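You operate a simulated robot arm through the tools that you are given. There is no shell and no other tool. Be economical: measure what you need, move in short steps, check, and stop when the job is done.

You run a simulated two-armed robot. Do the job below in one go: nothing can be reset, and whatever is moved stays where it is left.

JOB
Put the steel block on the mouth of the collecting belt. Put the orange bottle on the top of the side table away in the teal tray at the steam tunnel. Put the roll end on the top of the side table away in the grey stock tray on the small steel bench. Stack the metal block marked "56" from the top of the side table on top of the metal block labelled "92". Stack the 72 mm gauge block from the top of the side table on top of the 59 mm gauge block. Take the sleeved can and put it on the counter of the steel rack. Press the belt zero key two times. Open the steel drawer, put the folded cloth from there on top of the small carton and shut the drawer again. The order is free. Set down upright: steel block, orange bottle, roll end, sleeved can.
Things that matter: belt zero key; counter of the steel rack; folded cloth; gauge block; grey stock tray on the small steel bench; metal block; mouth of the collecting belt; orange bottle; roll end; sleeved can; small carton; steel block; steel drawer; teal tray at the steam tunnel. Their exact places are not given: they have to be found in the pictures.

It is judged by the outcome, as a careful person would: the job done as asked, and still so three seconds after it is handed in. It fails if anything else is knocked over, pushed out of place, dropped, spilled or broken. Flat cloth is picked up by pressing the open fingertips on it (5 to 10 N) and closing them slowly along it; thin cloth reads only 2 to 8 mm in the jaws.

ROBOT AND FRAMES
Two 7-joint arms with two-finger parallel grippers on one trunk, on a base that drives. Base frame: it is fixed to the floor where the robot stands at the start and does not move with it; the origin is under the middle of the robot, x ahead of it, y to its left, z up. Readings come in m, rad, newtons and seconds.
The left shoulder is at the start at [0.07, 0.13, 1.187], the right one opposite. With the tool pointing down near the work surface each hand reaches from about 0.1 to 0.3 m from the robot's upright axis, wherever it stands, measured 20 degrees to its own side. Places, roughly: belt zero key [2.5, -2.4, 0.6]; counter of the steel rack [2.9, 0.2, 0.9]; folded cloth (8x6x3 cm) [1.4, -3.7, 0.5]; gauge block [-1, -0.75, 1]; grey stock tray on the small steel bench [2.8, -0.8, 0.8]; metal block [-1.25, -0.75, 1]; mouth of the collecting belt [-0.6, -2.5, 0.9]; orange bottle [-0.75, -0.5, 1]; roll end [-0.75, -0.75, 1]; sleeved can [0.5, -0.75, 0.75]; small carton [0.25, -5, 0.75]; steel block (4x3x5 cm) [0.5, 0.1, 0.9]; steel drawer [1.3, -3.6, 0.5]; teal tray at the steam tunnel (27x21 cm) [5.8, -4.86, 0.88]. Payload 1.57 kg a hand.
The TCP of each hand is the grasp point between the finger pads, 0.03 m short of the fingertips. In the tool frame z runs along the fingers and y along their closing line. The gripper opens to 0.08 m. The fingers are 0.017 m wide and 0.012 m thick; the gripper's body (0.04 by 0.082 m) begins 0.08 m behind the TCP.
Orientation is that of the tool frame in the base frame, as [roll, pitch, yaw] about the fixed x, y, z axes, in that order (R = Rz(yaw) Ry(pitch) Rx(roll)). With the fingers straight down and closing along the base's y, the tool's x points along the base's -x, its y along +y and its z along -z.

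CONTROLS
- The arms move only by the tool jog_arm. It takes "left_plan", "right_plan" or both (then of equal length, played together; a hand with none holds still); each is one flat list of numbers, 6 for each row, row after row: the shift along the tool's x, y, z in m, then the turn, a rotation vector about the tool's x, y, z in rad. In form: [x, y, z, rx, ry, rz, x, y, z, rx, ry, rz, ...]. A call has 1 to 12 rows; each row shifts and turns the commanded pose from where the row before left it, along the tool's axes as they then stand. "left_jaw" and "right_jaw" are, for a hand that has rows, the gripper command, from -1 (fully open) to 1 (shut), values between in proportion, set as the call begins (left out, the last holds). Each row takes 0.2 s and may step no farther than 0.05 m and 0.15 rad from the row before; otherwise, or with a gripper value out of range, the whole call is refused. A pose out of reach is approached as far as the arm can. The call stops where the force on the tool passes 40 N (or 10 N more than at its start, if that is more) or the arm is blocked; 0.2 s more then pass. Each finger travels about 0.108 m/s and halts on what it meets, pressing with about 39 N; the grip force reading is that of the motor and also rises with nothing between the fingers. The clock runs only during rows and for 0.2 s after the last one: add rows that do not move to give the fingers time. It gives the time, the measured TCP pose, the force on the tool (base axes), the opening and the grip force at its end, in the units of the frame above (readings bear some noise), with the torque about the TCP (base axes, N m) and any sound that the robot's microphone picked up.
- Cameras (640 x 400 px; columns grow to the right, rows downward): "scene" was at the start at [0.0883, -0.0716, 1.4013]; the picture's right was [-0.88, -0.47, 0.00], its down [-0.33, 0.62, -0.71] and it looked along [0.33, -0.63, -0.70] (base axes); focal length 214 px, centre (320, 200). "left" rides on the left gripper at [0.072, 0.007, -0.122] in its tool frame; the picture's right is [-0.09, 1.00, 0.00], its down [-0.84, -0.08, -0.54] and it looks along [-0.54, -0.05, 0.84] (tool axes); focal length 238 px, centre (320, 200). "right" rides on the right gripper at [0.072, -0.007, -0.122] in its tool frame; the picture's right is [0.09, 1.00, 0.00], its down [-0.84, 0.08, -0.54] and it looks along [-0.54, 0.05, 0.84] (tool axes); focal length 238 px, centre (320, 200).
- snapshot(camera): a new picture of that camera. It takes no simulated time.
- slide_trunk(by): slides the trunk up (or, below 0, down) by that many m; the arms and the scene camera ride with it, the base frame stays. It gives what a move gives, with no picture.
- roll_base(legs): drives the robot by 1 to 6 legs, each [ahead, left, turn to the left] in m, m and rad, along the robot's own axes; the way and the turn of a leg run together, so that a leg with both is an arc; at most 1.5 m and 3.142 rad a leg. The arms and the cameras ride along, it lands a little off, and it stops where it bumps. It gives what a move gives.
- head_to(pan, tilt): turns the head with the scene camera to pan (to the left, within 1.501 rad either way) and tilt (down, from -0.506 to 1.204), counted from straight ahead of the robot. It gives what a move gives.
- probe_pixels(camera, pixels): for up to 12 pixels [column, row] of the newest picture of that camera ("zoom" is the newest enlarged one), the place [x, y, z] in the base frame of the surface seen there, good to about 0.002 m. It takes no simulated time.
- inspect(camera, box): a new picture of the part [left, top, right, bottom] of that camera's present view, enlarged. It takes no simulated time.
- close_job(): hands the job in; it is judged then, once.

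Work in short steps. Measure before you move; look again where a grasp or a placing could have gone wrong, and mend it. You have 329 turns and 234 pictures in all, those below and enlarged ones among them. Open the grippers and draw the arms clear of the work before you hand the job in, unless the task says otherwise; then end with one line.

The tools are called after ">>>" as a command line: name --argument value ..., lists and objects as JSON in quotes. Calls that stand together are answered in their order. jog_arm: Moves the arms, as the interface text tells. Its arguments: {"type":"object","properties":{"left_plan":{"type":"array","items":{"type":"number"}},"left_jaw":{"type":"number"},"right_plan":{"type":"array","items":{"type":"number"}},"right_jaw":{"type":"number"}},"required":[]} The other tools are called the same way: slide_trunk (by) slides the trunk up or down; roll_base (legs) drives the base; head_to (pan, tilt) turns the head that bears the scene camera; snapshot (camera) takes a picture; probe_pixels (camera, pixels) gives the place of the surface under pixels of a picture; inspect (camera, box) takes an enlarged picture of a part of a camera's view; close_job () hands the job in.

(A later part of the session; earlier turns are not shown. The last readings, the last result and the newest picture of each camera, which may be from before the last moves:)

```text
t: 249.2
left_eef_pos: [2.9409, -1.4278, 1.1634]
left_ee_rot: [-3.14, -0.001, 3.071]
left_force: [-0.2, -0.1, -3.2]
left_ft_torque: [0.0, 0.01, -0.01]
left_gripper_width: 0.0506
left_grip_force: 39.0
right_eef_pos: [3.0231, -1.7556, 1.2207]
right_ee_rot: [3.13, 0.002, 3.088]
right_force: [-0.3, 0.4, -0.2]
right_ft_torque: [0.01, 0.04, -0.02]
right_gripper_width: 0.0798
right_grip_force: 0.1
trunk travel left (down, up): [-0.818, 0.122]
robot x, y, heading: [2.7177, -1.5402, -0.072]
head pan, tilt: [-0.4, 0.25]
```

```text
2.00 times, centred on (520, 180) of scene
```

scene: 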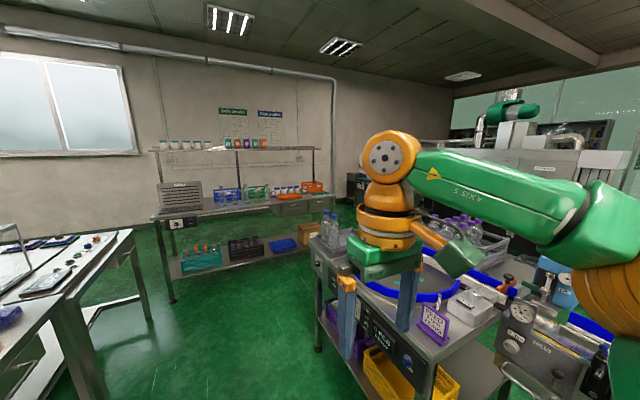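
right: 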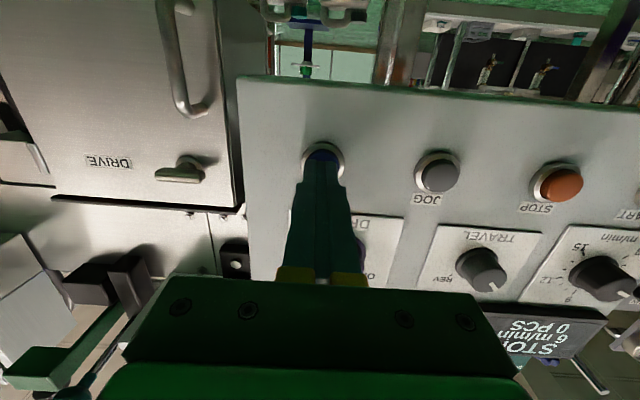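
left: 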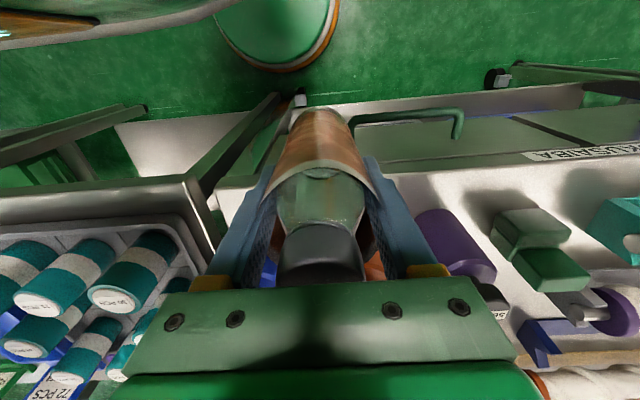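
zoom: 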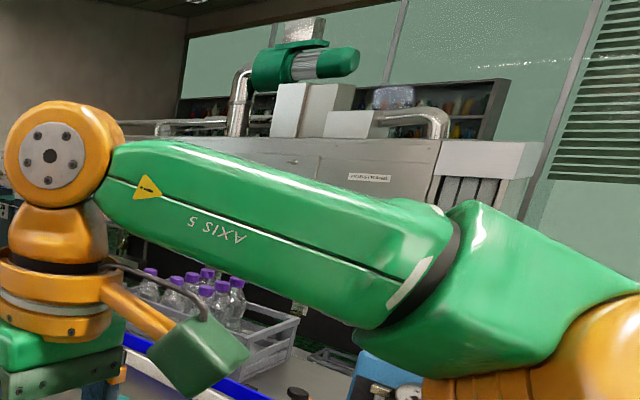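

There is a passage between the turntable bench (east end x≈3.95) and the east shelf (x≈5.0). Driving to x≈4.43 and turning south.

>>> roll_base --legs '[[0, 0, 0.07], [1.3, 0, 0], [0.4, 0, 0], [0, 0, -1.57]]'

>>> head_to --pan 0 --tilt 0.35

>>> snapshot --camera "scene"

```text
t: 262.1
left_eef_pos: [4.5089, -1.7571, 1.1635]
left_ee_rot: [-3.141, -0.003, 1.541]
left_force: [0.1, 0.3, -2.9]
left_ft_torque: [0.02, 0.03, -0.03]
left_gripper_width: 0.0505
left_grip_force: 38.9
right_eef_pos: [4.1852, -1.8512, 1.2199]
right_ee_rot: [3.13, 0.002, 1.557]
right_force: [0.5, -0.1, 0.2]
right_ft_torque: [0.02, -0.01, 0.0]
right_gripper_width: 0.0801
right_grip_force: 0.1
trunk travel left (down, up): [-0.818, 0.122]
robot x, y, heading: [4.3896, -1.5427, -1.604]
head pan, tilt: [-0.4, 0.25]
```

```text
t: 262.9
left_eef_pos: [4.5085, -1.7579, 1.1637]
left_ee_rot: [-3.138, -0.001, 1.541]
left_force: [0.0, 0.2, -2.8]
left_ft_torque: [0.02, -0.02, -0.01]
left_gripper_width: 0.0506
left_grip_force: 39.0
right_eef_pos: [4.1847, -1.8508, 1.2206]
right_ee_rot: [3.129, 0.0, 1.558]
right_force: [0.1, 0.7, 0.9]
right_ft_torque: [-0.02, 0.01, -0.04]
right_gripper_width: 0.08
right_grip_force: 0.0
trunk travel left (down, up): [-0.818, 0.122]
robot x, y, heading: [4.3865, -1.5409, -1.602]
head pan, tilt: [0.0, 0.351]
```

```text
146 pictures are left
```

scene: 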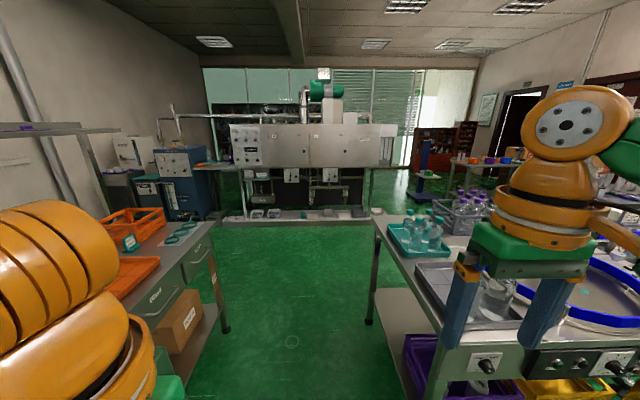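

>>> probe_pixels --camera "scene" --pixels '[[214, 215], [225, 328], [376, 232], [370, 322], [320, 220], [205, 165], [185, 180], [215, 210], [260, 165], [400, 215], [235, 205]]'

>>> inspect --camera "scene" --box '[120, 110, 300, 230]'

```text
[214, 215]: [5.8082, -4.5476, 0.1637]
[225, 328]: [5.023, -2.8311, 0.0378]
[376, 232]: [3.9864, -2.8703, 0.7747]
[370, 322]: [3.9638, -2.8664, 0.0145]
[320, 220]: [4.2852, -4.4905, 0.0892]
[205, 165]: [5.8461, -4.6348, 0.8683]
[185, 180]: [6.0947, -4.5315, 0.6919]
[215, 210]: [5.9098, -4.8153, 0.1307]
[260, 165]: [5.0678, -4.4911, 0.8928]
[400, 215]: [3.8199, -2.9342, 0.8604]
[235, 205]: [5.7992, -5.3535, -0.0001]
```

```text
3.33 times, centred on (210, 170) of scene
```

zoom: 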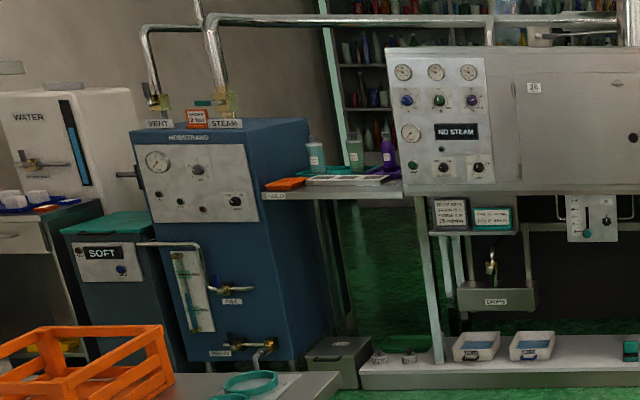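

The shelf between boiler and tunnel at (5.85,-4.63,0.87) holds items. Driving through the passage and toward it.

>>> roll_base --legs '[[0, 0.08, 0.03], [1.5, 0, 0], [0.4, 0, 0], [0, 1.1, 0]]'

>>> head_to --pan 0 --tilt 0.5

>>> snapshot --camera "scene"

```text
t: 278.1
left_eef_pos: [5.6698, -3.6239, 1.1628]
left_ee_rot: [3.141, -0.001, 1.575]
left_force: [0.1, 0.2, -2.0]
left_ft_torque: [0.0, -0.05, 0.05]
left_gripper_width: 0.0504
left_grip_force: 39.0
right_eef_pos: [5.3492, -3.7287, 1.2203]
right_ee_rot: [3.128, 0.002, 1.592]
right_force: [-0.4, 0.3, 1.2]
right_ft_torque: [0.01, -0.01, 0.03]
right_gripper_width: 0.0803
right_grip_force: 0.0
trunk travel left (down, up): [-0.818, 0.122]
robot x, y, heading: [5.5413, -3.4108, -1.575]
head pan, tilt: [0.0, 0.351]
```

```text
t: 278.8
left_eef_pos: [5.6697, -3.6222, 1.1632]
left_ee_rot: [-3.139, -0.001, 1.574]
left_force: [0.2, 0.5, -3.2]
left_ft_torque: [-0.01, 0.02, 0.0]
left_gripper_width: 0.0508
left_grip_force: 39.5
right_eef_pos: [5.3491, -3.7284, 1.2193]
right_ee_rot: [3.128, 0.002, 1.591]
right_force: [-0.4, 0.2, -1.3]
right_ft_torque: [-0.03, -0.03, 0.03]
right_gripper_width: 0.0802
right_grip_force: 0.0
trunk travel left (down, up): [-0.818, 0.122]
robot x, y, heading: [5.5425, -3.4069, -1.575]
head pan, tilt: [0.0, 0.499]
```

```text
144 pictures are left
```

scene: 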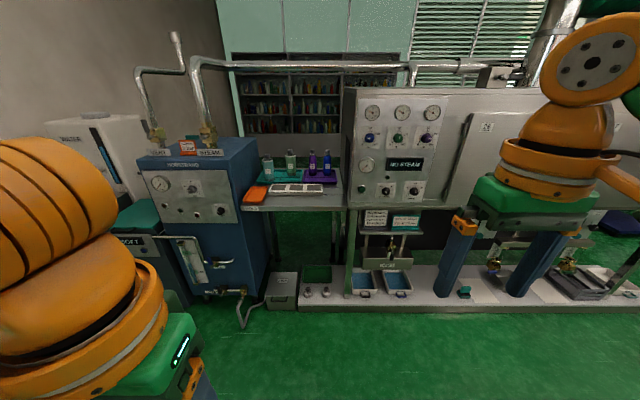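

>>> inspect --camera "scene" --box '[220, 130, 380, 230]'

>>> probe_pixels --camera "scene" --pixels '[[280, 181], [320, 181], [255, 193], [300, 189], [340, 195], [260, 207], [300, 205], [320, 280], [285, 290], [350, 190], [268, 165], [310, 165]]'

```text
4.00 times, centred on (300, 180) of scene
```

zoom: 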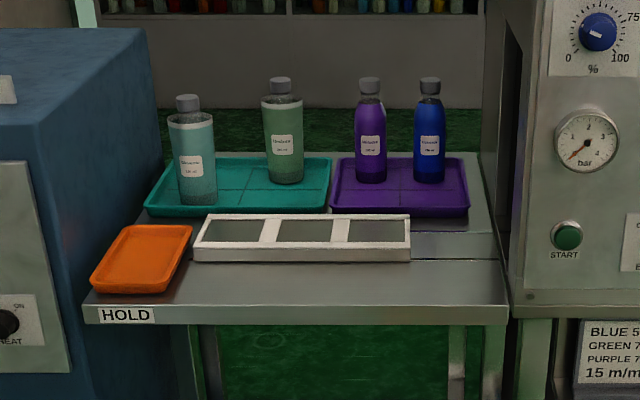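

```text
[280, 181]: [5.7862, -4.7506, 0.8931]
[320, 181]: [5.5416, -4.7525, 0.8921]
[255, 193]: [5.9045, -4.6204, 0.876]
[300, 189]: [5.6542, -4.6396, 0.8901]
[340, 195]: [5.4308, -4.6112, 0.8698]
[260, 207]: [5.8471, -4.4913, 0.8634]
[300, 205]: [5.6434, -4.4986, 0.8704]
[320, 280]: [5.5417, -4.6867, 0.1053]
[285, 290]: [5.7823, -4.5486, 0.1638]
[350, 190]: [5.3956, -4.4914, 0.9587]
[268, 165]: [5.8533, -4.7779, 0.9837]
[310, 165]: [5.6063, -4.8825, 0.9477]
```

Zoom-probing the teal tray's corners, bottles and cells.

>>> probe_pixels --camera "zoom" --pixels '[[150, 208], [326, 208], [330, 162], [170, 162], [197, 200], [286, 182], [270, 198], [240, 188], [215, 165], [300, 170], [187, 100], [280, 82]]'

```text
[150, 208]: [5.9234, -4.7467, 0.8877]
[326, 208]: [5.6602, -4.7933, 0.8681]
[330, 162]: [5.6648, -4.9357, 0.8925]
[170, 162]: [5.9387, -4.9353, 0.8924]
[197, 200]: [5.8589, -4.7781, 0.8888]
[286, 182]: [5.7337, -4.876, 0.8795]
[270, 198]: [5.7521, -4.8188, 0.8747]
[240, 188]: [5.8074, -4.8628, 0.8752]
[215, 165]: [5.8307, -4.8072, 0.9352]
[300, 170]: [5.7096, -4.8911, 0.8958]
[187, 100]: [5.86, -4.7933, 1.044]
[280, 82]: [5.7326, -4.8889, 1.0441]
```

Free front-right cell at ≈(5.733,-4.795), floor 0.875. I turn right 0.6 (left shoulder forward), retract the right hand, raise trunk, and drive in stages.

>>> jog_arm --right_plan '[0.04, 0, 0, 0, 0, 0, 0.04, 0, 0, 0, 0, 0]'

>>> slide_trunk --by 0.11

>>> roll_base --legs '[[0, 0, -0.6], [0.4, 0.37, 0]]'

>>> head_to --pan 0.5 --tilt 0.9

>>> snapshot --camera "scene"

```text
t: 279.4
left_eef_pos: [5.6693, -3.6197, 1.1643]
left_ee_rot: [-3.142, 0.0, 1.574]
left_force: [-0.3, 1.2, -2.1]
left_ft_torque: [-0.01, -0.04, 0.02]
left_gripper_width: 0.0507
left_grip_force: 38.5
right_eef_pos: [5.3473, -3.646, 1.2229]
right_ee_rot: [3.129, 0.004, 1.591]
right_force: [0.3, 1.0, 0.2]
right_ft_torque: [-0.01, -0.03, 0.01]
right_gripper_width: 0.08
right_grip_force: 0.1
trunk travel left (down, up): [-0.818, 0.122]
robot x, y, heading: [5.5398, -3.4102, -1.571]
head pan, tilt: [0.0, 0.499]
```

```text
t: 280.8
left_eef_pos: [5.6707, -3.6223, 1.2736]
left_ee_rot: [-3.14, 0.0, 1.576]
left_force: [0.4, 0.5, -2.4]
left_ft_torque: [0.0, -0.01, 0.03]
left_gripper_width: 0.0507
left_grip_force: 39.2
right_eef_pos: [5.348, -3.6488, 1.3327]
right_ee_rot: [3.13, 0.003, 1.59]
right_force: [0.4, -0.6, -0.7]
right_ft_torque: [-0.02, -0.02, -0.03]
right_gripper_width: 0.0805
right_grip_force: 0.1
trunk travel left (down, up): [-0.928, 0.012]
robot x, y, heading: [5.5448, -3.4139, -1.573]
head pan, tilt: [0.0, 0.499]
```

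```text
t: 285.7
left_eef_pos: [5.5759, -4.2027, 1.2741]
left_ee_rot: [3.142, 0.001, 0.948]
left_force: [-0.5, 0.4, -3.1]
left_ft_torque: [-0.01, -0.03, -0.01]
left_gripper_width: 0.0506
left_grip_force: 39.2
right_eef_pos: [5.2997, -4.035, 1.333]
right_ee_rot: [3.128, 0.004, 0.963]
right_force: [0.0, 0.5, 0.5]
right_ft_torque: [-0.02, 0.01, -0.01]
right_gripper_width: 0.0797
right_grip_force: 0.0
trunk travel left (down, up): [-0.928, 0.012]
robot x, y, heading: [5.5977, -3.9591, -2.197]
head pan, tilt: [0.0, 0.499]
```

```text
t: 286.6
left_eef_pos: [5.5758, -4.2045, 1.274]
left_ee_rot: [-3.141, -0.002, 0.949]
left_force: [0.8, -0.5, -2.9]
left_ft_torque: [0.03, 0.0, -0.02]
left_gripper_width: 0.0506
left_grip_force: 38.8
right_eef_pos: [5.3, -4.0358, 1.3336]
right_ee_rot: [3.129, 0.002, 0.965]
right_force: [0.5, 0.9, -0.2]
right_ft_torque: [-0.02, 0.01, -0.01]
right_gripper_width: 0.0798
right_grip_force: 0.1
trunk travel left (down, up): [-0.928, 0.012]
robot x, y, heading: [5.5961, -3.9551, -2.193]
head pan, tilt: [0.499, 0.901]
```

```text
142 pictures are left
```

scene: 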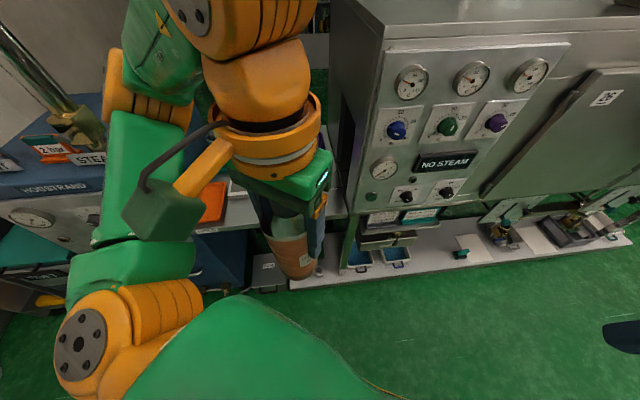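

Probing floor obstacles near the shelf front.

>>> probe_pixels --camera "scene" --pixels '[[290, 285], [330, 283], [400, 272], [255, 290], [275, 272], [320, 268], [225, 225], [340, 212], [355, 110], [200, 285], [55, 300]]'

```text
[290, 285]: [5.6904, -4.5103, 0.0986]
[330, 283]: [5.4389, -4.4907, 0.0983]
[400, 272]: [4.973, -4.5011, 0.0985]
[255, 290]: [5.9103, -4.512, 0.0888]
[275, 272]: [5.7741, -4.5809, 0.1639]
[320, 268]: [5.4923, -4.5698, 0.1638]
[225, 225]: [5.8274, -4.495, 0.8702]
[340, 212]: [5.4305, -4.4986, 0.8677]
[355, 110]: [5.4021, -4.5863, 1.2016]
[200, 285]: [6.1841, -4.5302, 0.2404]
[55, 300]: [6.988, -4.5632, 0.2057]
```

Rolling to about (5.667,-4.265), leaving 2 cm to the plinth.

>>> roll_base --legs '[[0.205, 0.235, 0]]'

>>> snapshot --camera "left"

```text
t: 288.7
left_eef_pos: [5.6524, -4.5092, 1.2751]
left_ee_rot: [3.139, -0.001, 0.958]
left_force: [-0.5, 0.4, -2.9]
left_ft_torque: [-0.02, -0.01, 0.02]
left_gripper_width: 0.0505
left_grip_force: 39.2
right_eef_pos: [5.3741, -4.3439, 1.3336]
right_ee_rot: [3.125, 0.004, 0.975]
right_force: [0.3, 0.2, -0.1]
right_ft_torque: [0.0, -0.01, -0.04]
right_gripper_width: 0.0801
right_grip_force: 0.1
trunk travel left (down, up): [-0.928, 0.012]
robot x, y, heading: [5.6707, -4.2641, -2.188]
head pan, tilt: [0.499, 0.901]
```

```text
141 pictures are left
```

left: 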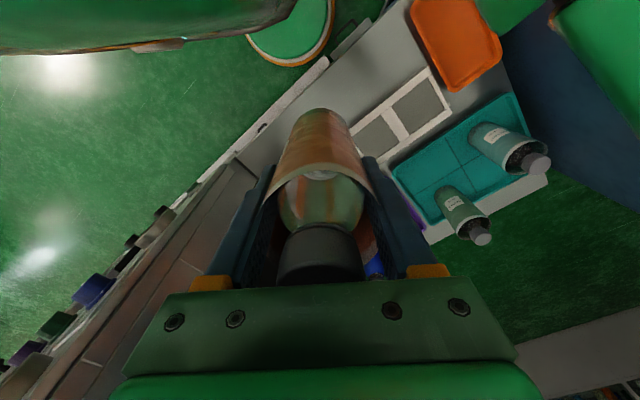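

>>> inspect --camera "left" --box '[370, 70, 560, 250]'

```text
2.22 times, centred on (465, 160) of left
```

zoom: 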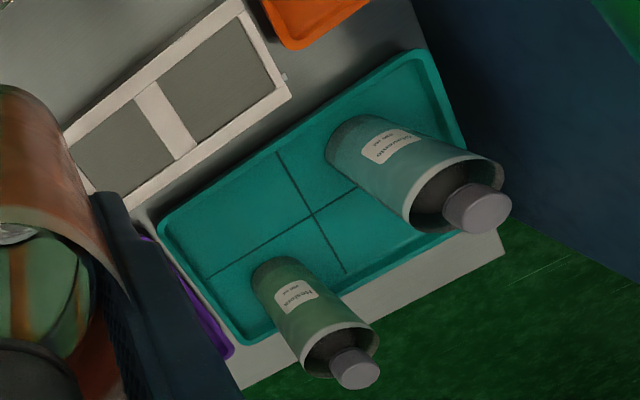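

>>> probe_pixels --camera "zoom" --pixels '[[240, 210], [313, 215], [280, 155], [210, 275], [345, 270], [165, 225], [355, 185], [345, 130], [265, 270], [175, 235]]'

```text
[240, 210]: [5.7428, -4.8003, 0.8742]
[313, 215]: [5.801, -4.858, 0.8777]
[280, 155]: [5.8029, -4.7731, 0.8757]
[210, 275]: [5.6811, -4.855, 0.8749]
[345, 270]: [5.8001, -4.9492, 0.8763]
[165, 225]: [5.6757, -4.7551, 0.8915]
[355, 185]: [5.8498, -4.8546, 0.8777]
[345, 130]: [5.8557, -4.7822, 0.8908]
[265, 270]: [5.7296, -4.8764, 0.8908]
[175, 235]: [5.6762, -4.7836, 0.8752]
```

Cell centre (5.738,-4.808). Lowering to TCP ≈1.10 and moving toward it.

>>> jog_arm --left_plan '[0, 0, 0.045, 0, 0, 0, 0, 0, 0.045, 0, 0, 0, 0, 0, 0.045, 0, 0, 0, 0, 0, 0.04, 0, 0, 0, -0.0244, 0.0302, 0, 0, 0, 0, -0.0244, 0.0302, 0, 0, 0, 0, -0.0244, 0.0302, 0, 0, 0, 0, -0.0244, 0.0302, 0, 0, 0, 0, -0.0244, 0.0302, 0, 0, 0, 0, -0.0244, 0.0302, 0, 0, 0, 0, 0, 0, 0, 0, 0, 0]'

>>> snapshot --camera "left"

```text
t: 291.1
left_eef_pos: [5.702, -4.7497, 1.1026]
left_ee_rot: [3.14, -0.003, 0.958]
left_force: [-0.9, 0.2, -3.0]
left_ft_torque: [-0.01, -0.04, -0.02]
left_gripper_width: 0.0508
left_grip_force: 38.8
left hand out of reach, approached as far as the arm can: row 3, 4
right_eef_pos: [5.3748, -4.3474, 1.3327]
right_ee_rot: [3.129, 0.001, 0.976]
right_force: [0.0, -0.4, 0.5]
right_ft_torque: [0.0, 0.0, -0.03]
right_gripper_width: 0.0798
right_grip_force: 0.1
trunk travel left (down, up): [-0.928, 0.012]
robot x, y, heading: [5.6732, -4.266, -2.182]
head pan, tilt: [0.499, 0.901]
```

```text
139 pictures are left
```

left: 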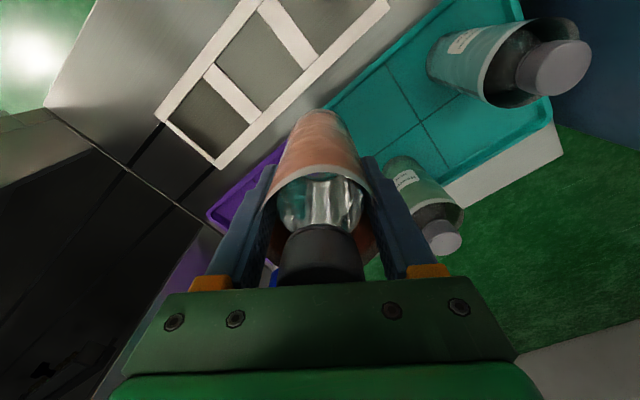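

Continuing: down 0.04, then the remaining shift.

>>> jog_arm --left_plan '[0, 0, 0.04, 0, 0, 0, -0.0134, 0.0314, 0, 0, 0, 0, -0.0134, 0.0314, 0, 0, 0, 0, 0, 0, 0, 0, 0, 0]'

>>> snapshot --camera "left"

```text
t: 292.1
left_eef_pos: [5.7327, -4.7936, 1.0631]
left_ee_rot: [3.141, -0.004, 0.961]
left_force: [-0.5, -0.7, -2.5]
left_ft_torque: [0.0, -0.04, 0.0]
left_gripper_width: 0.0507
left_grip_force: 38.6
left hand out of reach, approached as far as the arm can: row 3
right_eef_pos: [5.3753, -4.3475, 1.3325]
right_ee_rot: [3.129, 0.001, 0.977]
right_force: [0.2, 1.0, -0.5]
right_ft_torque: [-0.02, -0.02, -0.01]
right_gripper_width: 0.0799
right_grip_force: 0.1
trunk travel left (down, up): [-0.928, 0.012]
robot x, y, heading: [5.6722, -4.2635, -2.184]
head pan, tilt: [0.499, 0.901]
```

```text
138 pictures are left
```

left: 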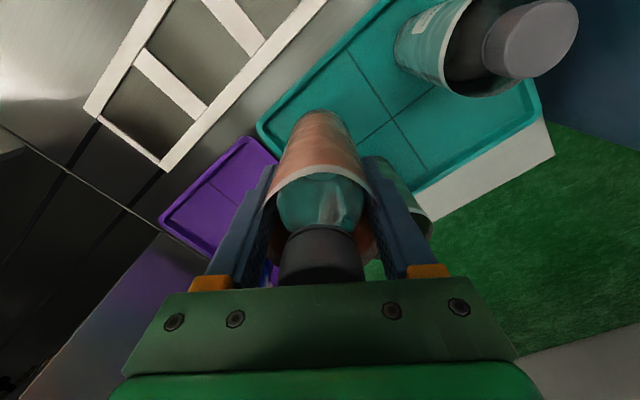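

Close: bottle at (5.733,-4.794), inside the cell. Lowering with the trunk 0.05 and trying another ~8 mm forward.

>>> slide_trunk --by -0.05

>>> jog_arm --left_plan '[-0.006, 0.007, 0, 0, 0, 0, 0, 0, 0, 0, 0, 0]'

>>> snapshot --camera "left"

```text
t: 293.0
left_eef_pos: [5.733, -4.7948, 1.0133]
left_ee_rot: [-3.14, -0.002, 0.961]
left_force: [-0.5, -1.4, -2.2]
left_ft_torque: [-0.01, -0.05, 0.01]
left_gripper_width: 0.0505
left_grip_force: 38.9
right_eef_pos: [5.3753, -4.3476, 1.2824]
right_ee_rot: [3.13, 0.001, 0.976]
right_force: [0.2, -1.7, 0.5]
right_ft_torque: [0.04, 0.0, 0.02]
right_gripper_width: 0.0799
right_grip_force: 0.1
trunk travel left (down, up): [-0.878, 0.062]
robot x, y, heading: [5.6746, -4.2631, -2.182]
head pan, tilt: [0.499, 0.901]
```

```text
t: 293.6
left_eef_pos: [5.733, -4.7941, 1.0121]
left_ee_rot: [-3.14, -0.001, 0.961]
left_force: [-0.1, -0.7, -3.0]
left_ft_torque: [0.0, -0.04, -0.04]
left_gripper_width: 0.0505
left_grip_force: 39.4
left hand out of reach, approached as far as the arm can: row 1
right_eef_pos: [5.3749, -4.3473, 1.2827]
right_ee_rot: [3.13, 0.002, 0.975]
right_force: [0.0, -0.2, 0.0]
right_ft_torque: [0.01, -0.01, 0.01]
right_gripper_width: 0.0798
right_grip_force: 0.1
trunk travel left (down, up): [-0.878, 0.062]
robot x, y, heading: [5.6712, -4.2659, -2.185]
head pan, tilt: [0.499, 0.901]
```

```text
137 pictures are left
```

left: 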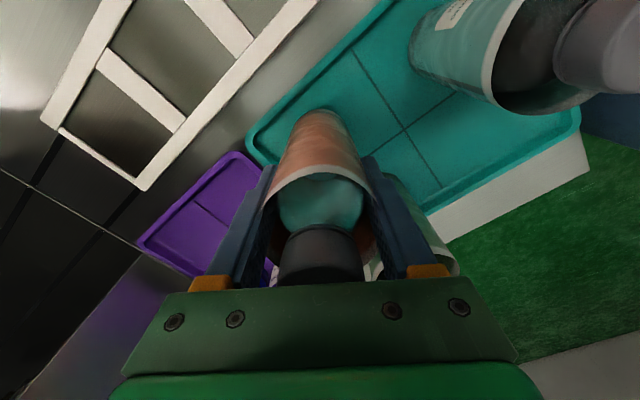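

I want ~9 mm more depth; a tiny base roll of (0,-0.01) still leaves ~1.5 cm to the plinth.

>>> roll_base --legs '[[0.009, 0.006, 0]]'

>>> slide_trunk --by -0.028

>>> snapshot --camera "left"

```text
t: 294.4
left_eef_pos: [5.7336, -4.8033, 1.014]
left_ee_rot: [3.141, -0.001, 0.96]
left_force: [-0.1, 0.0, -2.1]
left_ft_torque: [-0.01, -0.05, -0.01]
left_gripper_width: 0.0504
left_grip_force: 39.4
right_eef_pos: [5.3759, -4.3552, 1.2837]
right_ee_rot: [3.127, 0.004, 0.975]
right_force: [0.1, -0.1, -0.2]
right_ft_torque: [0.0, -0.04, -0.01]
right_gripper_width: 0.0799
right_grip_force: 0.0
trunk travel left (down, up): [-0.878, 0.062]
robot x, y, heading: [5.6727, -4.276, -2.188]
head pan, tilt: [0.499, 0.901]
```

```text
t: 295.1
left_eef_pos: [5.7329, -4.8047, 0.9858]
left_ee_rot: [3.141, -0.002, 0.959]
left_force: [0.5, 1.0, -3.0]
left_ft_torque: [-0.01, -0.02, -0.01]
left_gripper_width: 0.0508
left_grip_force: 39.1
right_eef_pos: [5.3761, -4.358, 1.2541]
right_ee_rot: [3.129, 0.001, 0.975]
right_force: [0.9, 0.1, 0.1]
right_ft_torque: [-0.01, -0.01, -0.03]
right_gripper_width: 0.08
right_grip_force: 0.1
trunk travel left (down, up): [-0.85, 0.09]
robot x, y, heading: [5.6682, -4.273, -2.187]
head pan, tilt: [0.499, 0.901]
```

```text
136 pictures are left
```

left: 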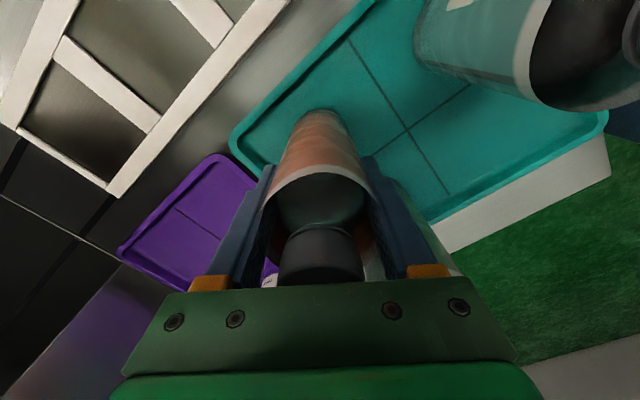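

Bottle sits well within the cell. Lowering in 3 mm trunk steps to contact.

>>> slide_trunk --by -0.007

>>> slide_trunk --by -0.003

```text
t: 295.7
left_eef_pos: [5.733, -4.8052, 0.9778]
left_ee_rot: [-3.141, -0.001, 0.961]
left_force: [0.2, -0.5, -3.3]
left_ft_torque: [0.01, -0.03, -0.06]
left_gripper_width: 0.0505
left_grip_force: 39.0
right_eef_pos: [5.3749, -4.3569, 1.2472]
right_ee_rot: [3.129, 0.0, 0.976]
right_force: [-0.5, -0.3, -0.1]
right_ft_torque: [-0.01, 0.01, 0.01]
right_gripper_width: 0.0799
right_grip_force: 0.1
trunk travel left (down, up): [-0.843, 0.097]
robot x, y, heading: [5.6723, -4.2721, -2.186]
head pan, tilt: [0.499, 0.901]
```

```text
t: 296.2
left_eef_pos: [5.7326, -4.8031, 0.9775]
left_ee_rot: [3.139, 0.004, 0.959]
left_force: [1.5, -5.1, 18.2]
left_ft_torque: [-0.4, -0.04, 0.01]
left_gripper_width: 0.0506
left_grip_force: 39.0
right_eef_pos: [5.3746, -4.3558, 1.2454]
right_ee_rot: [3.127, 0.004, 0.975]
right_force: [0.4, 0.1, 0.4]
right_ft_torque: [-0.04, 0.0, 0.02]
right_gripper_width: 0.08
right_grip_force: 0.0
trunk travel left (down, up): [-0.84, 0.1]
robot x, y, heading: [5.6733, -4.2739, -2.182]
head pan, tilt: [0.499, 0.901]
```

Contact. Releasing fully, then lifting by the trunk.

>>> jog_arm --left_plan '[0, 0, 0, 0, 0, 0, 0, 0, 0, 0, 0, 0, 0, 0, 0, 0, 0, 0]' --left_jaw -1

>>> slide_trunk --by 0.098

>>> snapshot --camera "left"

```text
t: 297.0
left_eef_pos: [5.7341, -4.8042, 0.9768]
left_ee_rot: [3.14, -0.003, 0.961]
left_force: [-0.1, -0.2, 0.5]
left_ft_torque: [0.01, 0.04, 0.01]
left_gripper_width: 0.0797
left_grip_force: 0.1
right_eef_pos: [5.3757, -4.3576, 1.2444]
right_ee_rot: [3.129, 0.002, 0.976]
right_force: [-0.1, -1.3, -0.1]
right_ft_torque: [-0.02, 0.0, 0.0]
right_gripper_width: 0.0801
right_grip_force: 0.0
trunk travel left (down, up): [-0.84, 0.1]
robot x, y, heading: [5.6724, -4.2689, -2.185]
head pan, tilt: [0.499, 0.901]
```

```text
t: 298.3
left_eef_pos: [5.7325, -4.8052, 1.0712]
left_ee_rot: [3.141, -0.001, 0.959]
left_force: [-0.2, 0.7, -0.4]
left_ft_torque: [-0.01, -0.03, 0.0]
left_gripper_width: 0.0799
left_grip_force: 0.1
right_eef_pos: [5.3756, -4.3582, 1.3436]
right_ee_rot: [3.129, 0.001, 0.976]
right_force: [0.3, -0.2, -0.6]
right_ft_torque: [-0.04, 0.0, 0.01]
right_gripper_width: 0.0798
right_grip_force: 0.1
trunk travel left (down, up): [-0.938, 0.002]
robot x, y, heading: [5.6729, -4.2735, -2.191]
head pan, tilt: [0.499, 0.901]
```

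```text
135 pictures are left
```

left: 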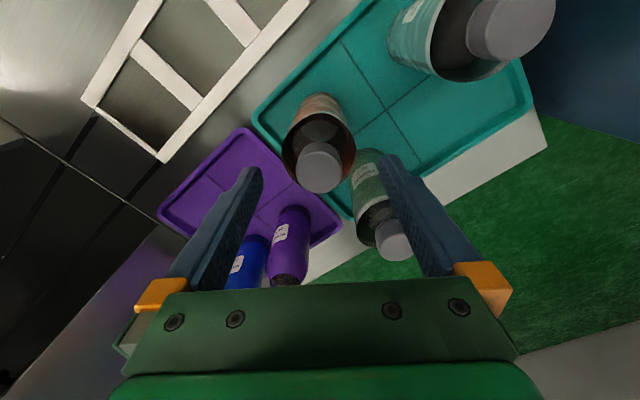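

Bottle stands in the teal tray. Retracting along the open direction and up, then backing away.

>>> jog_arm --left_plan '[0.02, 0, -0.02, 0, 0, 0, 0.03, 0, -0.02, 0, 0, 0, 0.04, 0, -0.02, 0, 0, 0, 0.04, 0, -0.02, 0, 0, 0, 0.03, -0.03, 0, 0, 0, 0, 0.03, -0.03, 0, 0, 0, 0, 0, -0.04, 0, 0, 0, 0]'

>>> roll_base --legs '[[-0.4, -0.3, 0]]'

>>> head_to --pan 0.4 --tilt 0.6

>>> snapshot --camera "scene"

```text
t: 299.9
left_eef_pos: [5.7599, -4.597, 1.1511]
left_ee_rot: [-3.141, -0.005, 0.96]
left_force: [-0.2, 0.1, 0.2]
left_ft_torque: [0.0, 0.02, 0.0]
left_gripper_width: 0.0801
left_grip_force: 0.0
left hand out of reach, approached as far as the arm can: row 7
right_eef_pos: [5.3729, -4.3578, 1.3433]
right_ee_rot: [3.127, 0.0, 0.975]
right_force: [-1.0, 0.8, 0.5]
right_ft_torque: [0.04, 0.0, -0.03]
right_gripper_width: 0.08
right_grip_force: 0.2
trunk travel left (down, up): [-0.938, 0.002]
robot x, y, heading: [5.6694, -4.2779, -2.184]
head pan, tilt: [0.499, 0.901]
```

```text
t: 302.9
left_eef_pos: [5.7477, -4.0982, 1.1519]
left_ee_rot: [-3.139, -0.004, 0.955]
left_force: [-0.5, -0.1, -0.2]
left_ft_torque: [0.03, -0.02, 0.0]
left_gripper_width: 0.08
left_grip_force: 0.1
right_eef_pos: [5.3648, -3.858, 1.342]
right_ee_rot: [3.13, 0.0, 0.973]
right_force: [0.8, -0.9, -0.7]
right_ft_torque: [0.03, 0.01, 0.01]
right_gripper_width: 0.08
right_grip_force: 0.0
trunk travel left (down, up): [-0.938, 0.002]
robot x, y, heading: [5.6651, -3.7735, -2.187]
head pan, tilt: [0.499, 0.901]
```

```text
t: 303.7
left_eef_pos: [5.7489, -4.096, 1.1514]
left_ee_rot: [-3.141, -0.003, 0.957]
left_force: [-0.4, 0.7, 0.4]
left_ft_torque: [-0.05, -0.02, -0.04]
left_gripper_width: 0.08
left_grip_force: 0.0
right_eef_pos: [5.3642, -3.8559, 1.3423]
right_ee_rot: [3.13, 0.002, 0.973]
right_force: [-0.3, -0.8, 0.0]
right_ft_torque: [-0.01, 0.0, -0.03]
right_gripper_width: 0.08
right_grip_force: 0.0
trunk travel left (down, up): [-0.938, 0.002]
robot x, y, heading: [5.6573, -3.7683, -2.181]
head pan, tilt: [0.4, 0.6]
```

```text
134 pictures are left
```

scene: 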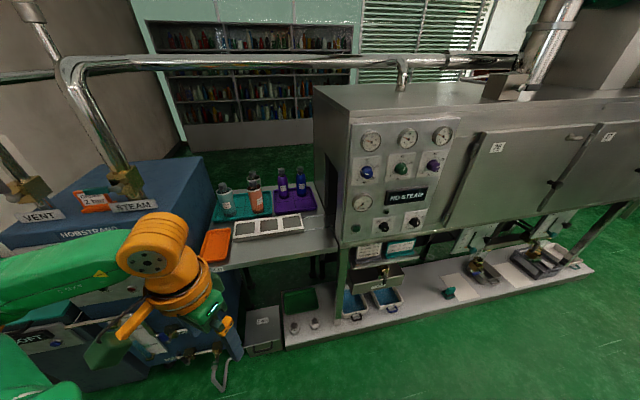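

Delivered. Now turning west to look along the aisle toward the drawer at (1.3,-3.6).

>>> roll_base --legs '[[0, 0, -0.955]]'

>>> head_to --pan 0 --tilt 0.35

>>> snapshot --camera "scene"

```text
t: 306.6
left_eef_pos: [5.442, -4.0263, 1.1526]
left_ee_rot: [-3.141, -0.004, -0.021]
left_force: [0.2, -0.5, 0.6]
left_ft_torque: [0.01, 0.0, -0.01]
left_gripper_width: 0.0798
left_grip_force: 0.1
right_eef_pos: [5.427, -3.5739, 1.3443]
right_ee_rot: [3.129, 0.003, -0.005]
right_force: [-0.4, 0.5, -0.3]
right_ft_torque: [0.0, -0.05, 0.02]
right_gripper_width: 0.0802
right_grip_force: 0.0
trunk travel left (down, up): [-0.938, 0.002]
robot x, y, heading: [5.6627, -3.7727, 3.113]
head pan, tilt: [0.4, 0.6]
```

```text
t: 307.4
left_eef_pos: [5.4416, -4.027, 1.1525]
left_ee_rot: [-3.14, -0.004, -0.02]
left_force: [0.3, 0.2, -0.2]
left_ft_torque: [-0.01, -0.03, -0.01]
left_gripper_width: 0.0799
left_grip_force: 0.0
right_eef_pos: [5.4285, -3.5733, 1.3423]
right_ee_rot: [3.128, 0.002, -0.005]
right_force: [0.3, 0.4, 0.5]
right_ft_torque: [0.02, -0.01, -0.03]
right_gripper_width: 0.0801
right_grip_force: 0.1
trunk travel left (down, up): [-0.938, 0.002]
robot x, y, heading: [5.6596, -3.7752, 3.115]
head pan, tilt: [0.0, 0.351]
```

```text
133 pictures are left
```

scene: 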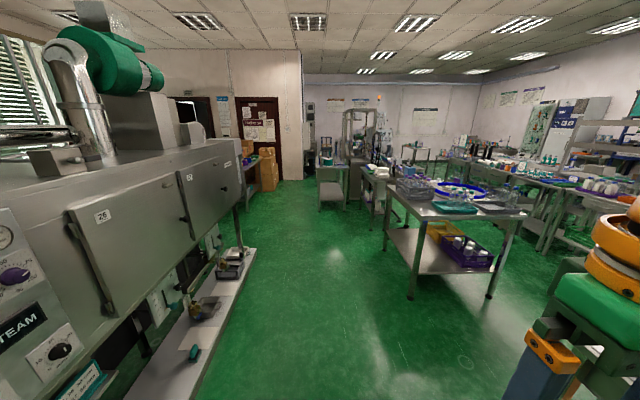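

>>> probe_pixels --camera "scene" --pixels '[[318, 180], [320, 205], [345, 208], [365, 215], [408, 300], [385, 205], [238, 170], [255, 265], [300, 200], [340, 165], [375, 175]]'

>>> inspect --camera "scene" --box '[230, 80, 430, 220]'

```text
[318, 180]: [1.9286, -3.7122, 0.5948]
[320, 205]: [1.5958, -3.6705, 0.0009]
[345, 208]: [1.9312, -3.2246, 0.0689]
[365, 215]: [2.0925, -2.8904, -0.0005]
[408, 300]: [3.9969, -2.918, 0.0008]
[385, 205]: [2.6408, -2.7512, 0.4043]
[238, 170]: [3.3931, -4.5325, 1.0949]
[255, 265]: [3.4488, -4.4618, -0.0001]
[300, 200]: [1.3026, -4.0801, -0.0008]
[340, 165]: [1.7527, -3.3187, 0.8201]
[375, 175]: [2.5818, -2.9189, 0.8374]
```

```text
2.86 times, centred on (330, 150) of scene
```

zoom: 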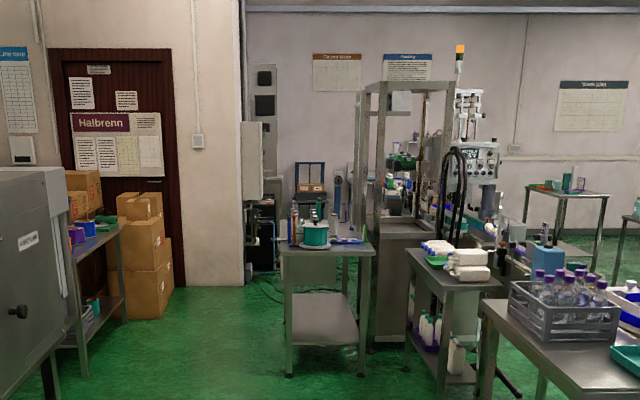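

The table at x 1.2–1.9, y -3.2..-3.7 likely carries the drawer. Driving west ~3.3 m along y≈-4.0.

>>> roll_base --legs '[[0, 0, 0.03], [1.5, 0.05, 0], [1.5, 0.05, 0], [0.3, 0, 0]]'

>>> head_to --pan -0.25 --tilt 0.5

>>> snapshot --camera "scene"

```text
refused: leg 2 is longer than a leg can be; nothing moved
```

```text
t: 308.2
left_eef_pos: [5.4426, -4.0269, 1.1518]
left_ee_rot: [-3.14, -0.005, -0.022]
left_force: [0.1, -0.5, 0.3]
left_ft_torque: [0.01, 0.02, 0.02]
left_gripper_width: 0.08
left_grip_force: 0.1
right_eef_pos: [5.4271, -3.5732, 1.3431]
right_ee_rot: [3.13, 0.001, -0.007]
right_force: [-0.3, 0.3, 0.4]
right_ft_torque: [0.01, 0.01, 0.02]
right_gripper_width: 0.0801
right_grip_force: 0.1
trunk travel left (down, up): [-0.938, 0.002]
robot x, y, heading: [5.6606, -3.7703, 3.118]
head pan, tilt: [-0.25, 0.499]
```

```text
131 pictures are left
```

scene: 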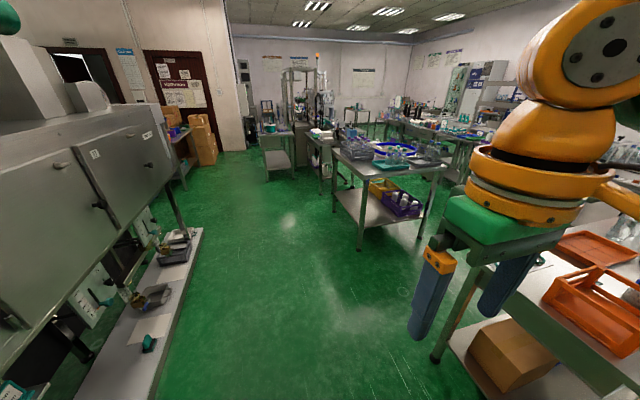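

The combined leg was a hair too long; driving with shorter legs.

>>> roll_base --legs '[[0, 0, 0.03], [1.45, 0.05, 0], [1.45, 0.05, 0], [0.3, 0, 0]]'

>>> snapshot --camera "scene"

```text
t: 324.3
left_eef_pos: [2.2518, -4.182, 1.1528]
left_ee_rot: [-3.141, 0.001, 0.039]
left_force: [0.2, 0.1, -0.6]
left_ft_torque: [0.0, 0.01, -0.01]
left_gripper_width: 0.0799
left_grip_force: 0.1
right_eef_pos: [2.2132, -3.7303, 1.3438]
right_ee_rot: [3.13, 0.005, 0.053]
right_force: [0.6, 0.4, -0.6]
right_ft_torque: [-0.05, 0.02, -0.02]
right_gripper_width: 0.0801
right_grip_force: 0.0
trunk travel left (down, up): [-0.938, 0.002]
robot x, y, heading: [2.4518, -3.9201, -3.101]
head pan, tilt: [-0.25, 0.499]
```

```text
130 pictures are left
```

scene: 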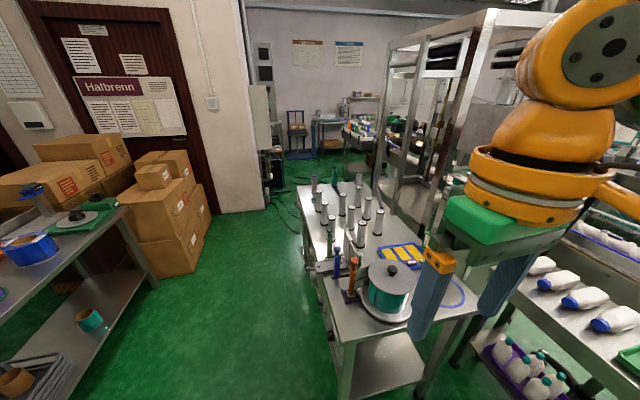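

Zooming on the left (south) face of the table where handles show.

>>> inspect --camera "scene" --box '[270, 170, 480, 340]'

>>> probe_pixels --camera "scene" --pixels '[[318, 270], [333, 322], [307, 205], [312, 245], [322, 290], [150, 275], [60, 250], [345, 320], [310, 230], [195, 260], [265, 205]]'

```text
2.35 times, centred on (375, 255) of scene
```

zoom: 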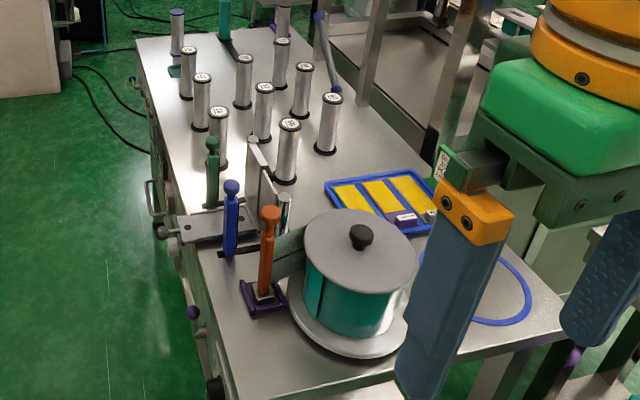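

```text
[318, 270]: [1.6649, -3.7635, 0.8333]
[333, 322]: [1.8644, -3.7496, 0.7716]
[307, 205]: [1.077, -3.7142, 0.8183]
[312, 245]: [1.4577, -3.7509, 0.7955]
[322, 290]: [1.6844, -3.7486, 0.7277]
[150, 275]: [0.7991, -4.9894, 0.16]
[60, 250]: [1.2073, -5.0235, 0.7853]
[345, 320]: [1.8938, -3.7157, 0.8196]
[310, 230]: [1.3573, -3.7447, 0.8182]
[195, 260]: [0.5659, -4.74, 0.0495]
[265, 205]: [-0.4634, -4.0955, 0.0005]
```

Driving to about (1.3,-4.35) and turning to face the table's south face.

>>> roll_base --legs '[[0.3, 0.38, 0], [0.83, 0, 0], [0, 0, -1.6]]'

>>> slide_trunk --by -0.2

>>> head_to --pan 0 --tilt 0.7

>>> snapshot --camera "scene"

```text
t: 335.0
left_eef_pos: [1.0845, -4.1294, 1.1506]
left_ee_rot: [-3.139, -0.004, -1.552]
left_force: [0.7, 0.0, 0.2]
left_ft_torque: [0.03, -0.03, -0.01]
left_gripper_width: 0.0804
left_grip_force: 0.0
right_eef_pos: [1.5362, -4.0951, 1.3421]
right_ee_rot: [3.128, 0.001, -1.537]
right_force: [0.6, 0.0, -0.3]
right_ft_torque: [0.0, 0.01, -0.02]
right_gripper_width: 0.0801
right_grip_force: 0.1
trunk travel left (down, up): [-0.938, 0.002]
robot x, y, heading: [1.3498, -4.3364, 1.586]
head pan, tilt: [-0.25, 0.499]
```

```text
t: 337.1
left_eef_pos: [1.0845, -4.1298, 0.9521]
left_ee_rot: [-3.138, -0.003, -1.551]
left_force: [-0.2, -0.2, 0.7]
left_ft_torque: [0.0, 0.0, 0.0]
left_gripper_width: 0.0798
left_grip_force: 0.0
right_eef_pos: [1.5376, -4.0963, 1.1437]
right_ee_rot: [3.13, 0.002, -1.535]
right_force: [0.2, 1.3, 0.2]
right_ft_torque: [-0.01, 0.02, -0.03]
right_gripper_width: 0.0802
right_grip_force: 0.2
trunk travel left (down, up): [-0.738, 0.202]
robot x, y, heading: [1.3453, -4.3377, 1.586]
head pan, tilt: [-0.25, 0.499]
```

```text
t: 337.9
left_eef_pos: [1.085, -4.1295, 0.9517]
left_ee_rot: [-3.14, -0.003, -1.552]
left_force: [0.2, 0.0, -0.4]
left_ft_torque: [0.02, 0.03, 0.01]
left_gripper_width: 0.0799
left_grip_force: 0.0
right_eef_pos: [1.5376, -4.0968, 1.1434]
right_ee_rot: [3.129, 0.001, -1.535]
right_force: [0.8, 0.3, 0.1]
right_ft_torque: [0.0, -0.01, 0.04]
right_gripper_width: 0.0799
right_grip_force: 0.1
trunk travel left (down, up): [-0.738, 0.202]
robot x, y, heading: [1.3456, -4.3384, 1.584]
head pan, tilt: [0.0, 0.7]
```

```text
128 pictures are left
```

scene: 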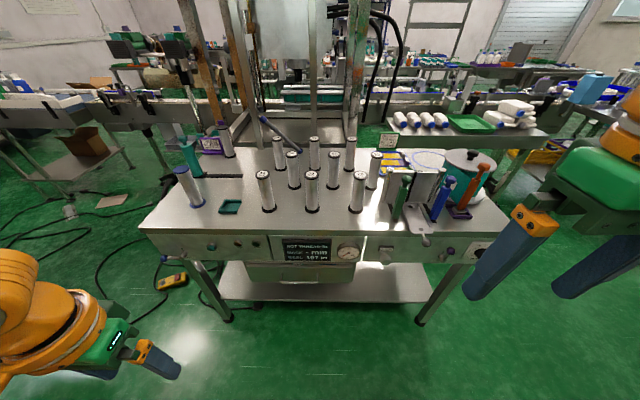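

>>> inspect --camera "scene" --box '[180, 215, 480, 330]'

>>> probe_pixels --camera "scene" --pixels '[[300, 272], [250, 265], [355, 265], [300, 285], [300, 260], [165, 250], [345, 250], [300, 298], [430, 240]]'

```text
2.13 times, centred on (330, 272) of scene
```

zoom: 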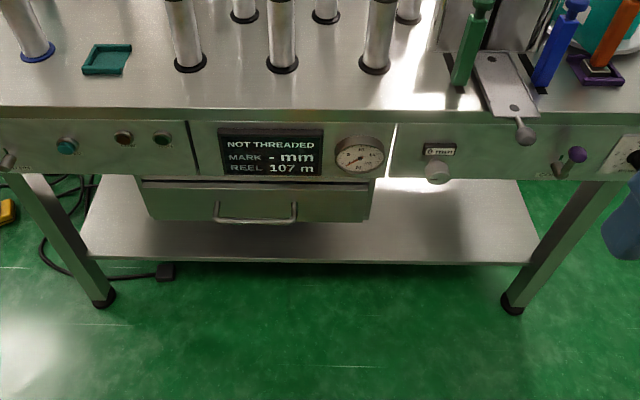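

```text
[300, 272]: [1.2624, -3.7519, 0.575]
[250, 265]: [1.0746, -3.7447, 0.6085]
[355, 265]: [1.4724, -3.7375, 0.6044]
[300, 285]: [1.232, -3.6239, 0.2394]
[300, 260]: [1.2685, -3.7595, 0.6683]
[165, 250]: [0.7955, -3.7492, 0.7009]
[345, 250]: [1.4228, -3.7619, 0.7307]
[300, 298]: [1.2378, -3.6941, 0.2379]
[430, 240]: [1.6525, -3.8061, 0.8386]
```

The drawer is under the panel with a bar handle at zoom (255,219). Probing handle and drawer front.

>>> probe_pixels --camera "zoom" --pixels '[[255, 221], [225, 221], [285, 221], [216, 208], [297, 208], [180, 200], [340, 200], [145, 185], [372, 190], [260, 178], [260, 200], [260, 212]]'

```text
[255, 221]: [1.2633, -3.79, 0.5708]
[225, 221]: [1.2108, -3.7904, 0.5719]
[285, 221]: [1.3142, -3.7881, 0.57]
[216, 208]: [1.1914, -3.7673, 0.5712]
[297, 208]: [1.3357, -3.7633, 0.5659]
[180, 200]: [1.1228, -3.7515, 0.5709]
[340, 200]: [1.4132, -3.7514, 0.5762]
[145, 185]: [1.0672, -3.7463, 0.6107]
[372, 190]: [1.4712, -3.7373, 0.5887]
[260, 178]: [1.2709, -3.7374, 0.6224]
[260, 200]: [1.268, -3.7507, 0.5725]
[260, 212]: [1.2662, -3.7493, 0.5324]
```

Handle bar: x 1.19–1.336, y≈-3.79, z≈0.571; drawer front at y≈-3.75. I'll grasp it with the right hand pointing forward, fingers above and below. First reposition and re-orient the hand.

>>> roll_base --legs '[[-0.12, 0.27, -0.013]]'

>>> jog_arm --right_plan '[-0.022, 0, 0, 0, -0.1428, 0, -0.0218, 0, 0.0031, 0, -0.1428, 0, -0.0211, 0, 0.0062, 0, -0.1428, 0, -0.02, 0, 0.0091, 0, -0.1428, 0, -0.0185, 0, 0.0119, 0, -0.1428, 0, -0.0166, 0, 0.0144, 0, -0.1428, 0, -0.0144, 0, 0.0166, 0, -0.1428, 0, -0.0119, 0, 0.0185, 0, -0.1428, 0, -0.0091, 0, 0.02, 0, -0.1428, 0, -0.0062, 0, 0.0211, 0, -0.1428, 0, -0.0031, 0, 0.0218, 0, -0.1428, 0, 0, 0, 0, 0, 0, 0]' --right_jaw -1

```text
t: 340.0
left_eef_pos: [0.8167, -4.2527, 0.9518]
left_ee_rot: [-3.141, -0.004, -1.556]
left_force: [0.1, -0.2, 0.2]
left_ft_torque: [-0.01, 0.01, -0.01]
left_gripper_width: 0.0802
left_grip_force: 0.1
right_eef_pos: [1.2695, -4.2219, 1.1426]
right_ee_rot: [3.127, 0.001, -1.541]
right_force: [0.6, 0.5, -0.5]
right_ft_torque: [-0.01, 0.02, 0.0]
right_gripper_width: 0.0799
right_grip_force: 0.0
trunk travel left (down, up): [-0.738, 0.202]
robot x, y, heading: [1.0762, -4.4628, 1.586]
head pan, tilt: [0.0, 0.7]
```

```text
t: 342.6
left_eef_pos: [0.816, -4.2527, 0.9523]
left_ee_rot: [-3.14, -0.003, -1.558]
left_force: [-0.4, -0.8, -0.1]
left_ft_torque: [0.02, -0.02, 0.02]
left_gripper_width: 0.0801
left_grip_force: 0.1
right_eef_pos: [1.2602, -3.9888, 1.1424]
right_ee_rot: [2.836, 1.526, -1.845]
right_force: [0.8, -0.6, -0.1]
right_ft_torque: [-0.03, -0.02, 0.0]
right_gripper_width: 0.08
right_grip_force: 0.0
right hand out of reach, approached as far as the arm can: row 11
trunk travel left (down, up): [-0.738, 0.202]
robot x, y, heading: [1.0747, -4.4622, 1.578]
head pan, tilt: [0.0, 0.7]
```

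Now rotating the hand 90° about its axis so that the fingers close vertically.

>>> jog_arm --right_plan '[0, 0, 0, 0, 0, 0.1428, 0, 0, 0, 0, 0, 0.1428, 0, 0, 0, 0, 0, 0.1428, 0, 0, 0, 0, 0, 0.1428, 0, 0, 0, 0, 0, 0.1428, 0, 0, 0, 0, 0, 0.1428, 0, 0, 0, 0, 0, 0.1428, 0, 0, 0, 0, 0, 0.1428, 0, 0, 0, 0, 0, 0.1428, 0, 0, 0, 0, 0, 0.1428, 0, 0, 0, 0, 0, 0.1428, 0, 0, 0, 0, 0, 0]'

>>> slide_trunk --by -0.4

>>> snapshot --camera "right"

```text
t: 345.2
left_eef_pos: [0.816, -4.2521, 0.9514]
left_ee_rot: [-3.139, -0.003, -1.559]
left_force: [-0.6, 0.2, 0.3]
left_ft_torque: [-0.01, -0.02, 0.01]
left_gripper_width: 0.0798
left_grip_force: 0.0
right_eef_pos: [1.2514, -3.9891, 1.1477]
right_ee_rot: [1.586, 0.027, -3.082]
right_force: [0.2, -0.2, -0.3]
right_ft_torque: [-0.01, 0.03, 0.01]
right_gripper_width: 0.0799
right_grip_force: 0.1
right hand out of reach, approached as far as the arm can: row 1
trunk travel left (down, up): [-0.738, 0.202]
robot x, y, heading: [1.0748, -4.4626, 1.577]
head pan, tilt: [0.0, 0.7]
```

```text
t: 349.0
left_eef_pos: [0.8153, -4.2528, 0.5508]
left_ee_rot: [-3.14, -0.003, -1.559]
left_force: [0.0, -1.1, -0.6]
left_ft_torque: [0.01, 0.02, 0.0]
left_gripper_width: 0.0799
left_grip_force: 0.0
right_eef_pos: [1.2504, -3.9894, 0.7478]
right_ee_rot: [1.588, 0.03, -3.085]
right_force: [-0.2, -0.5, 0.1]
right_ft_torque: [0.0, -0.02, 0.0]
right_gripper_width: 0.0803
right_grip_force: 0.0
trunk travel left (down, up): [-0.338, 0.602]
robot x, y, heading: [1.0759, -4.4628, 1.582]
head pan, tilt: [0.0, 0.7]
```

```text
126 pictures are left
```

right: 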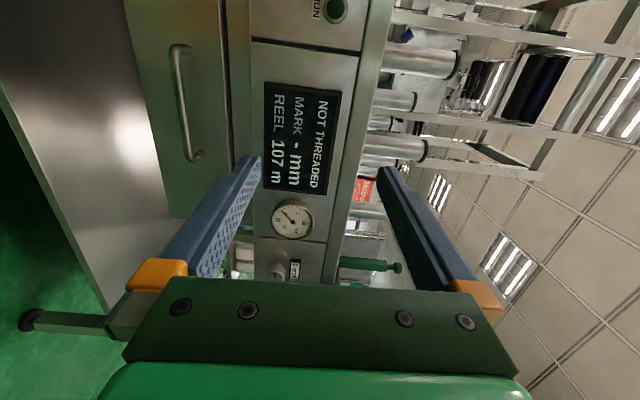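

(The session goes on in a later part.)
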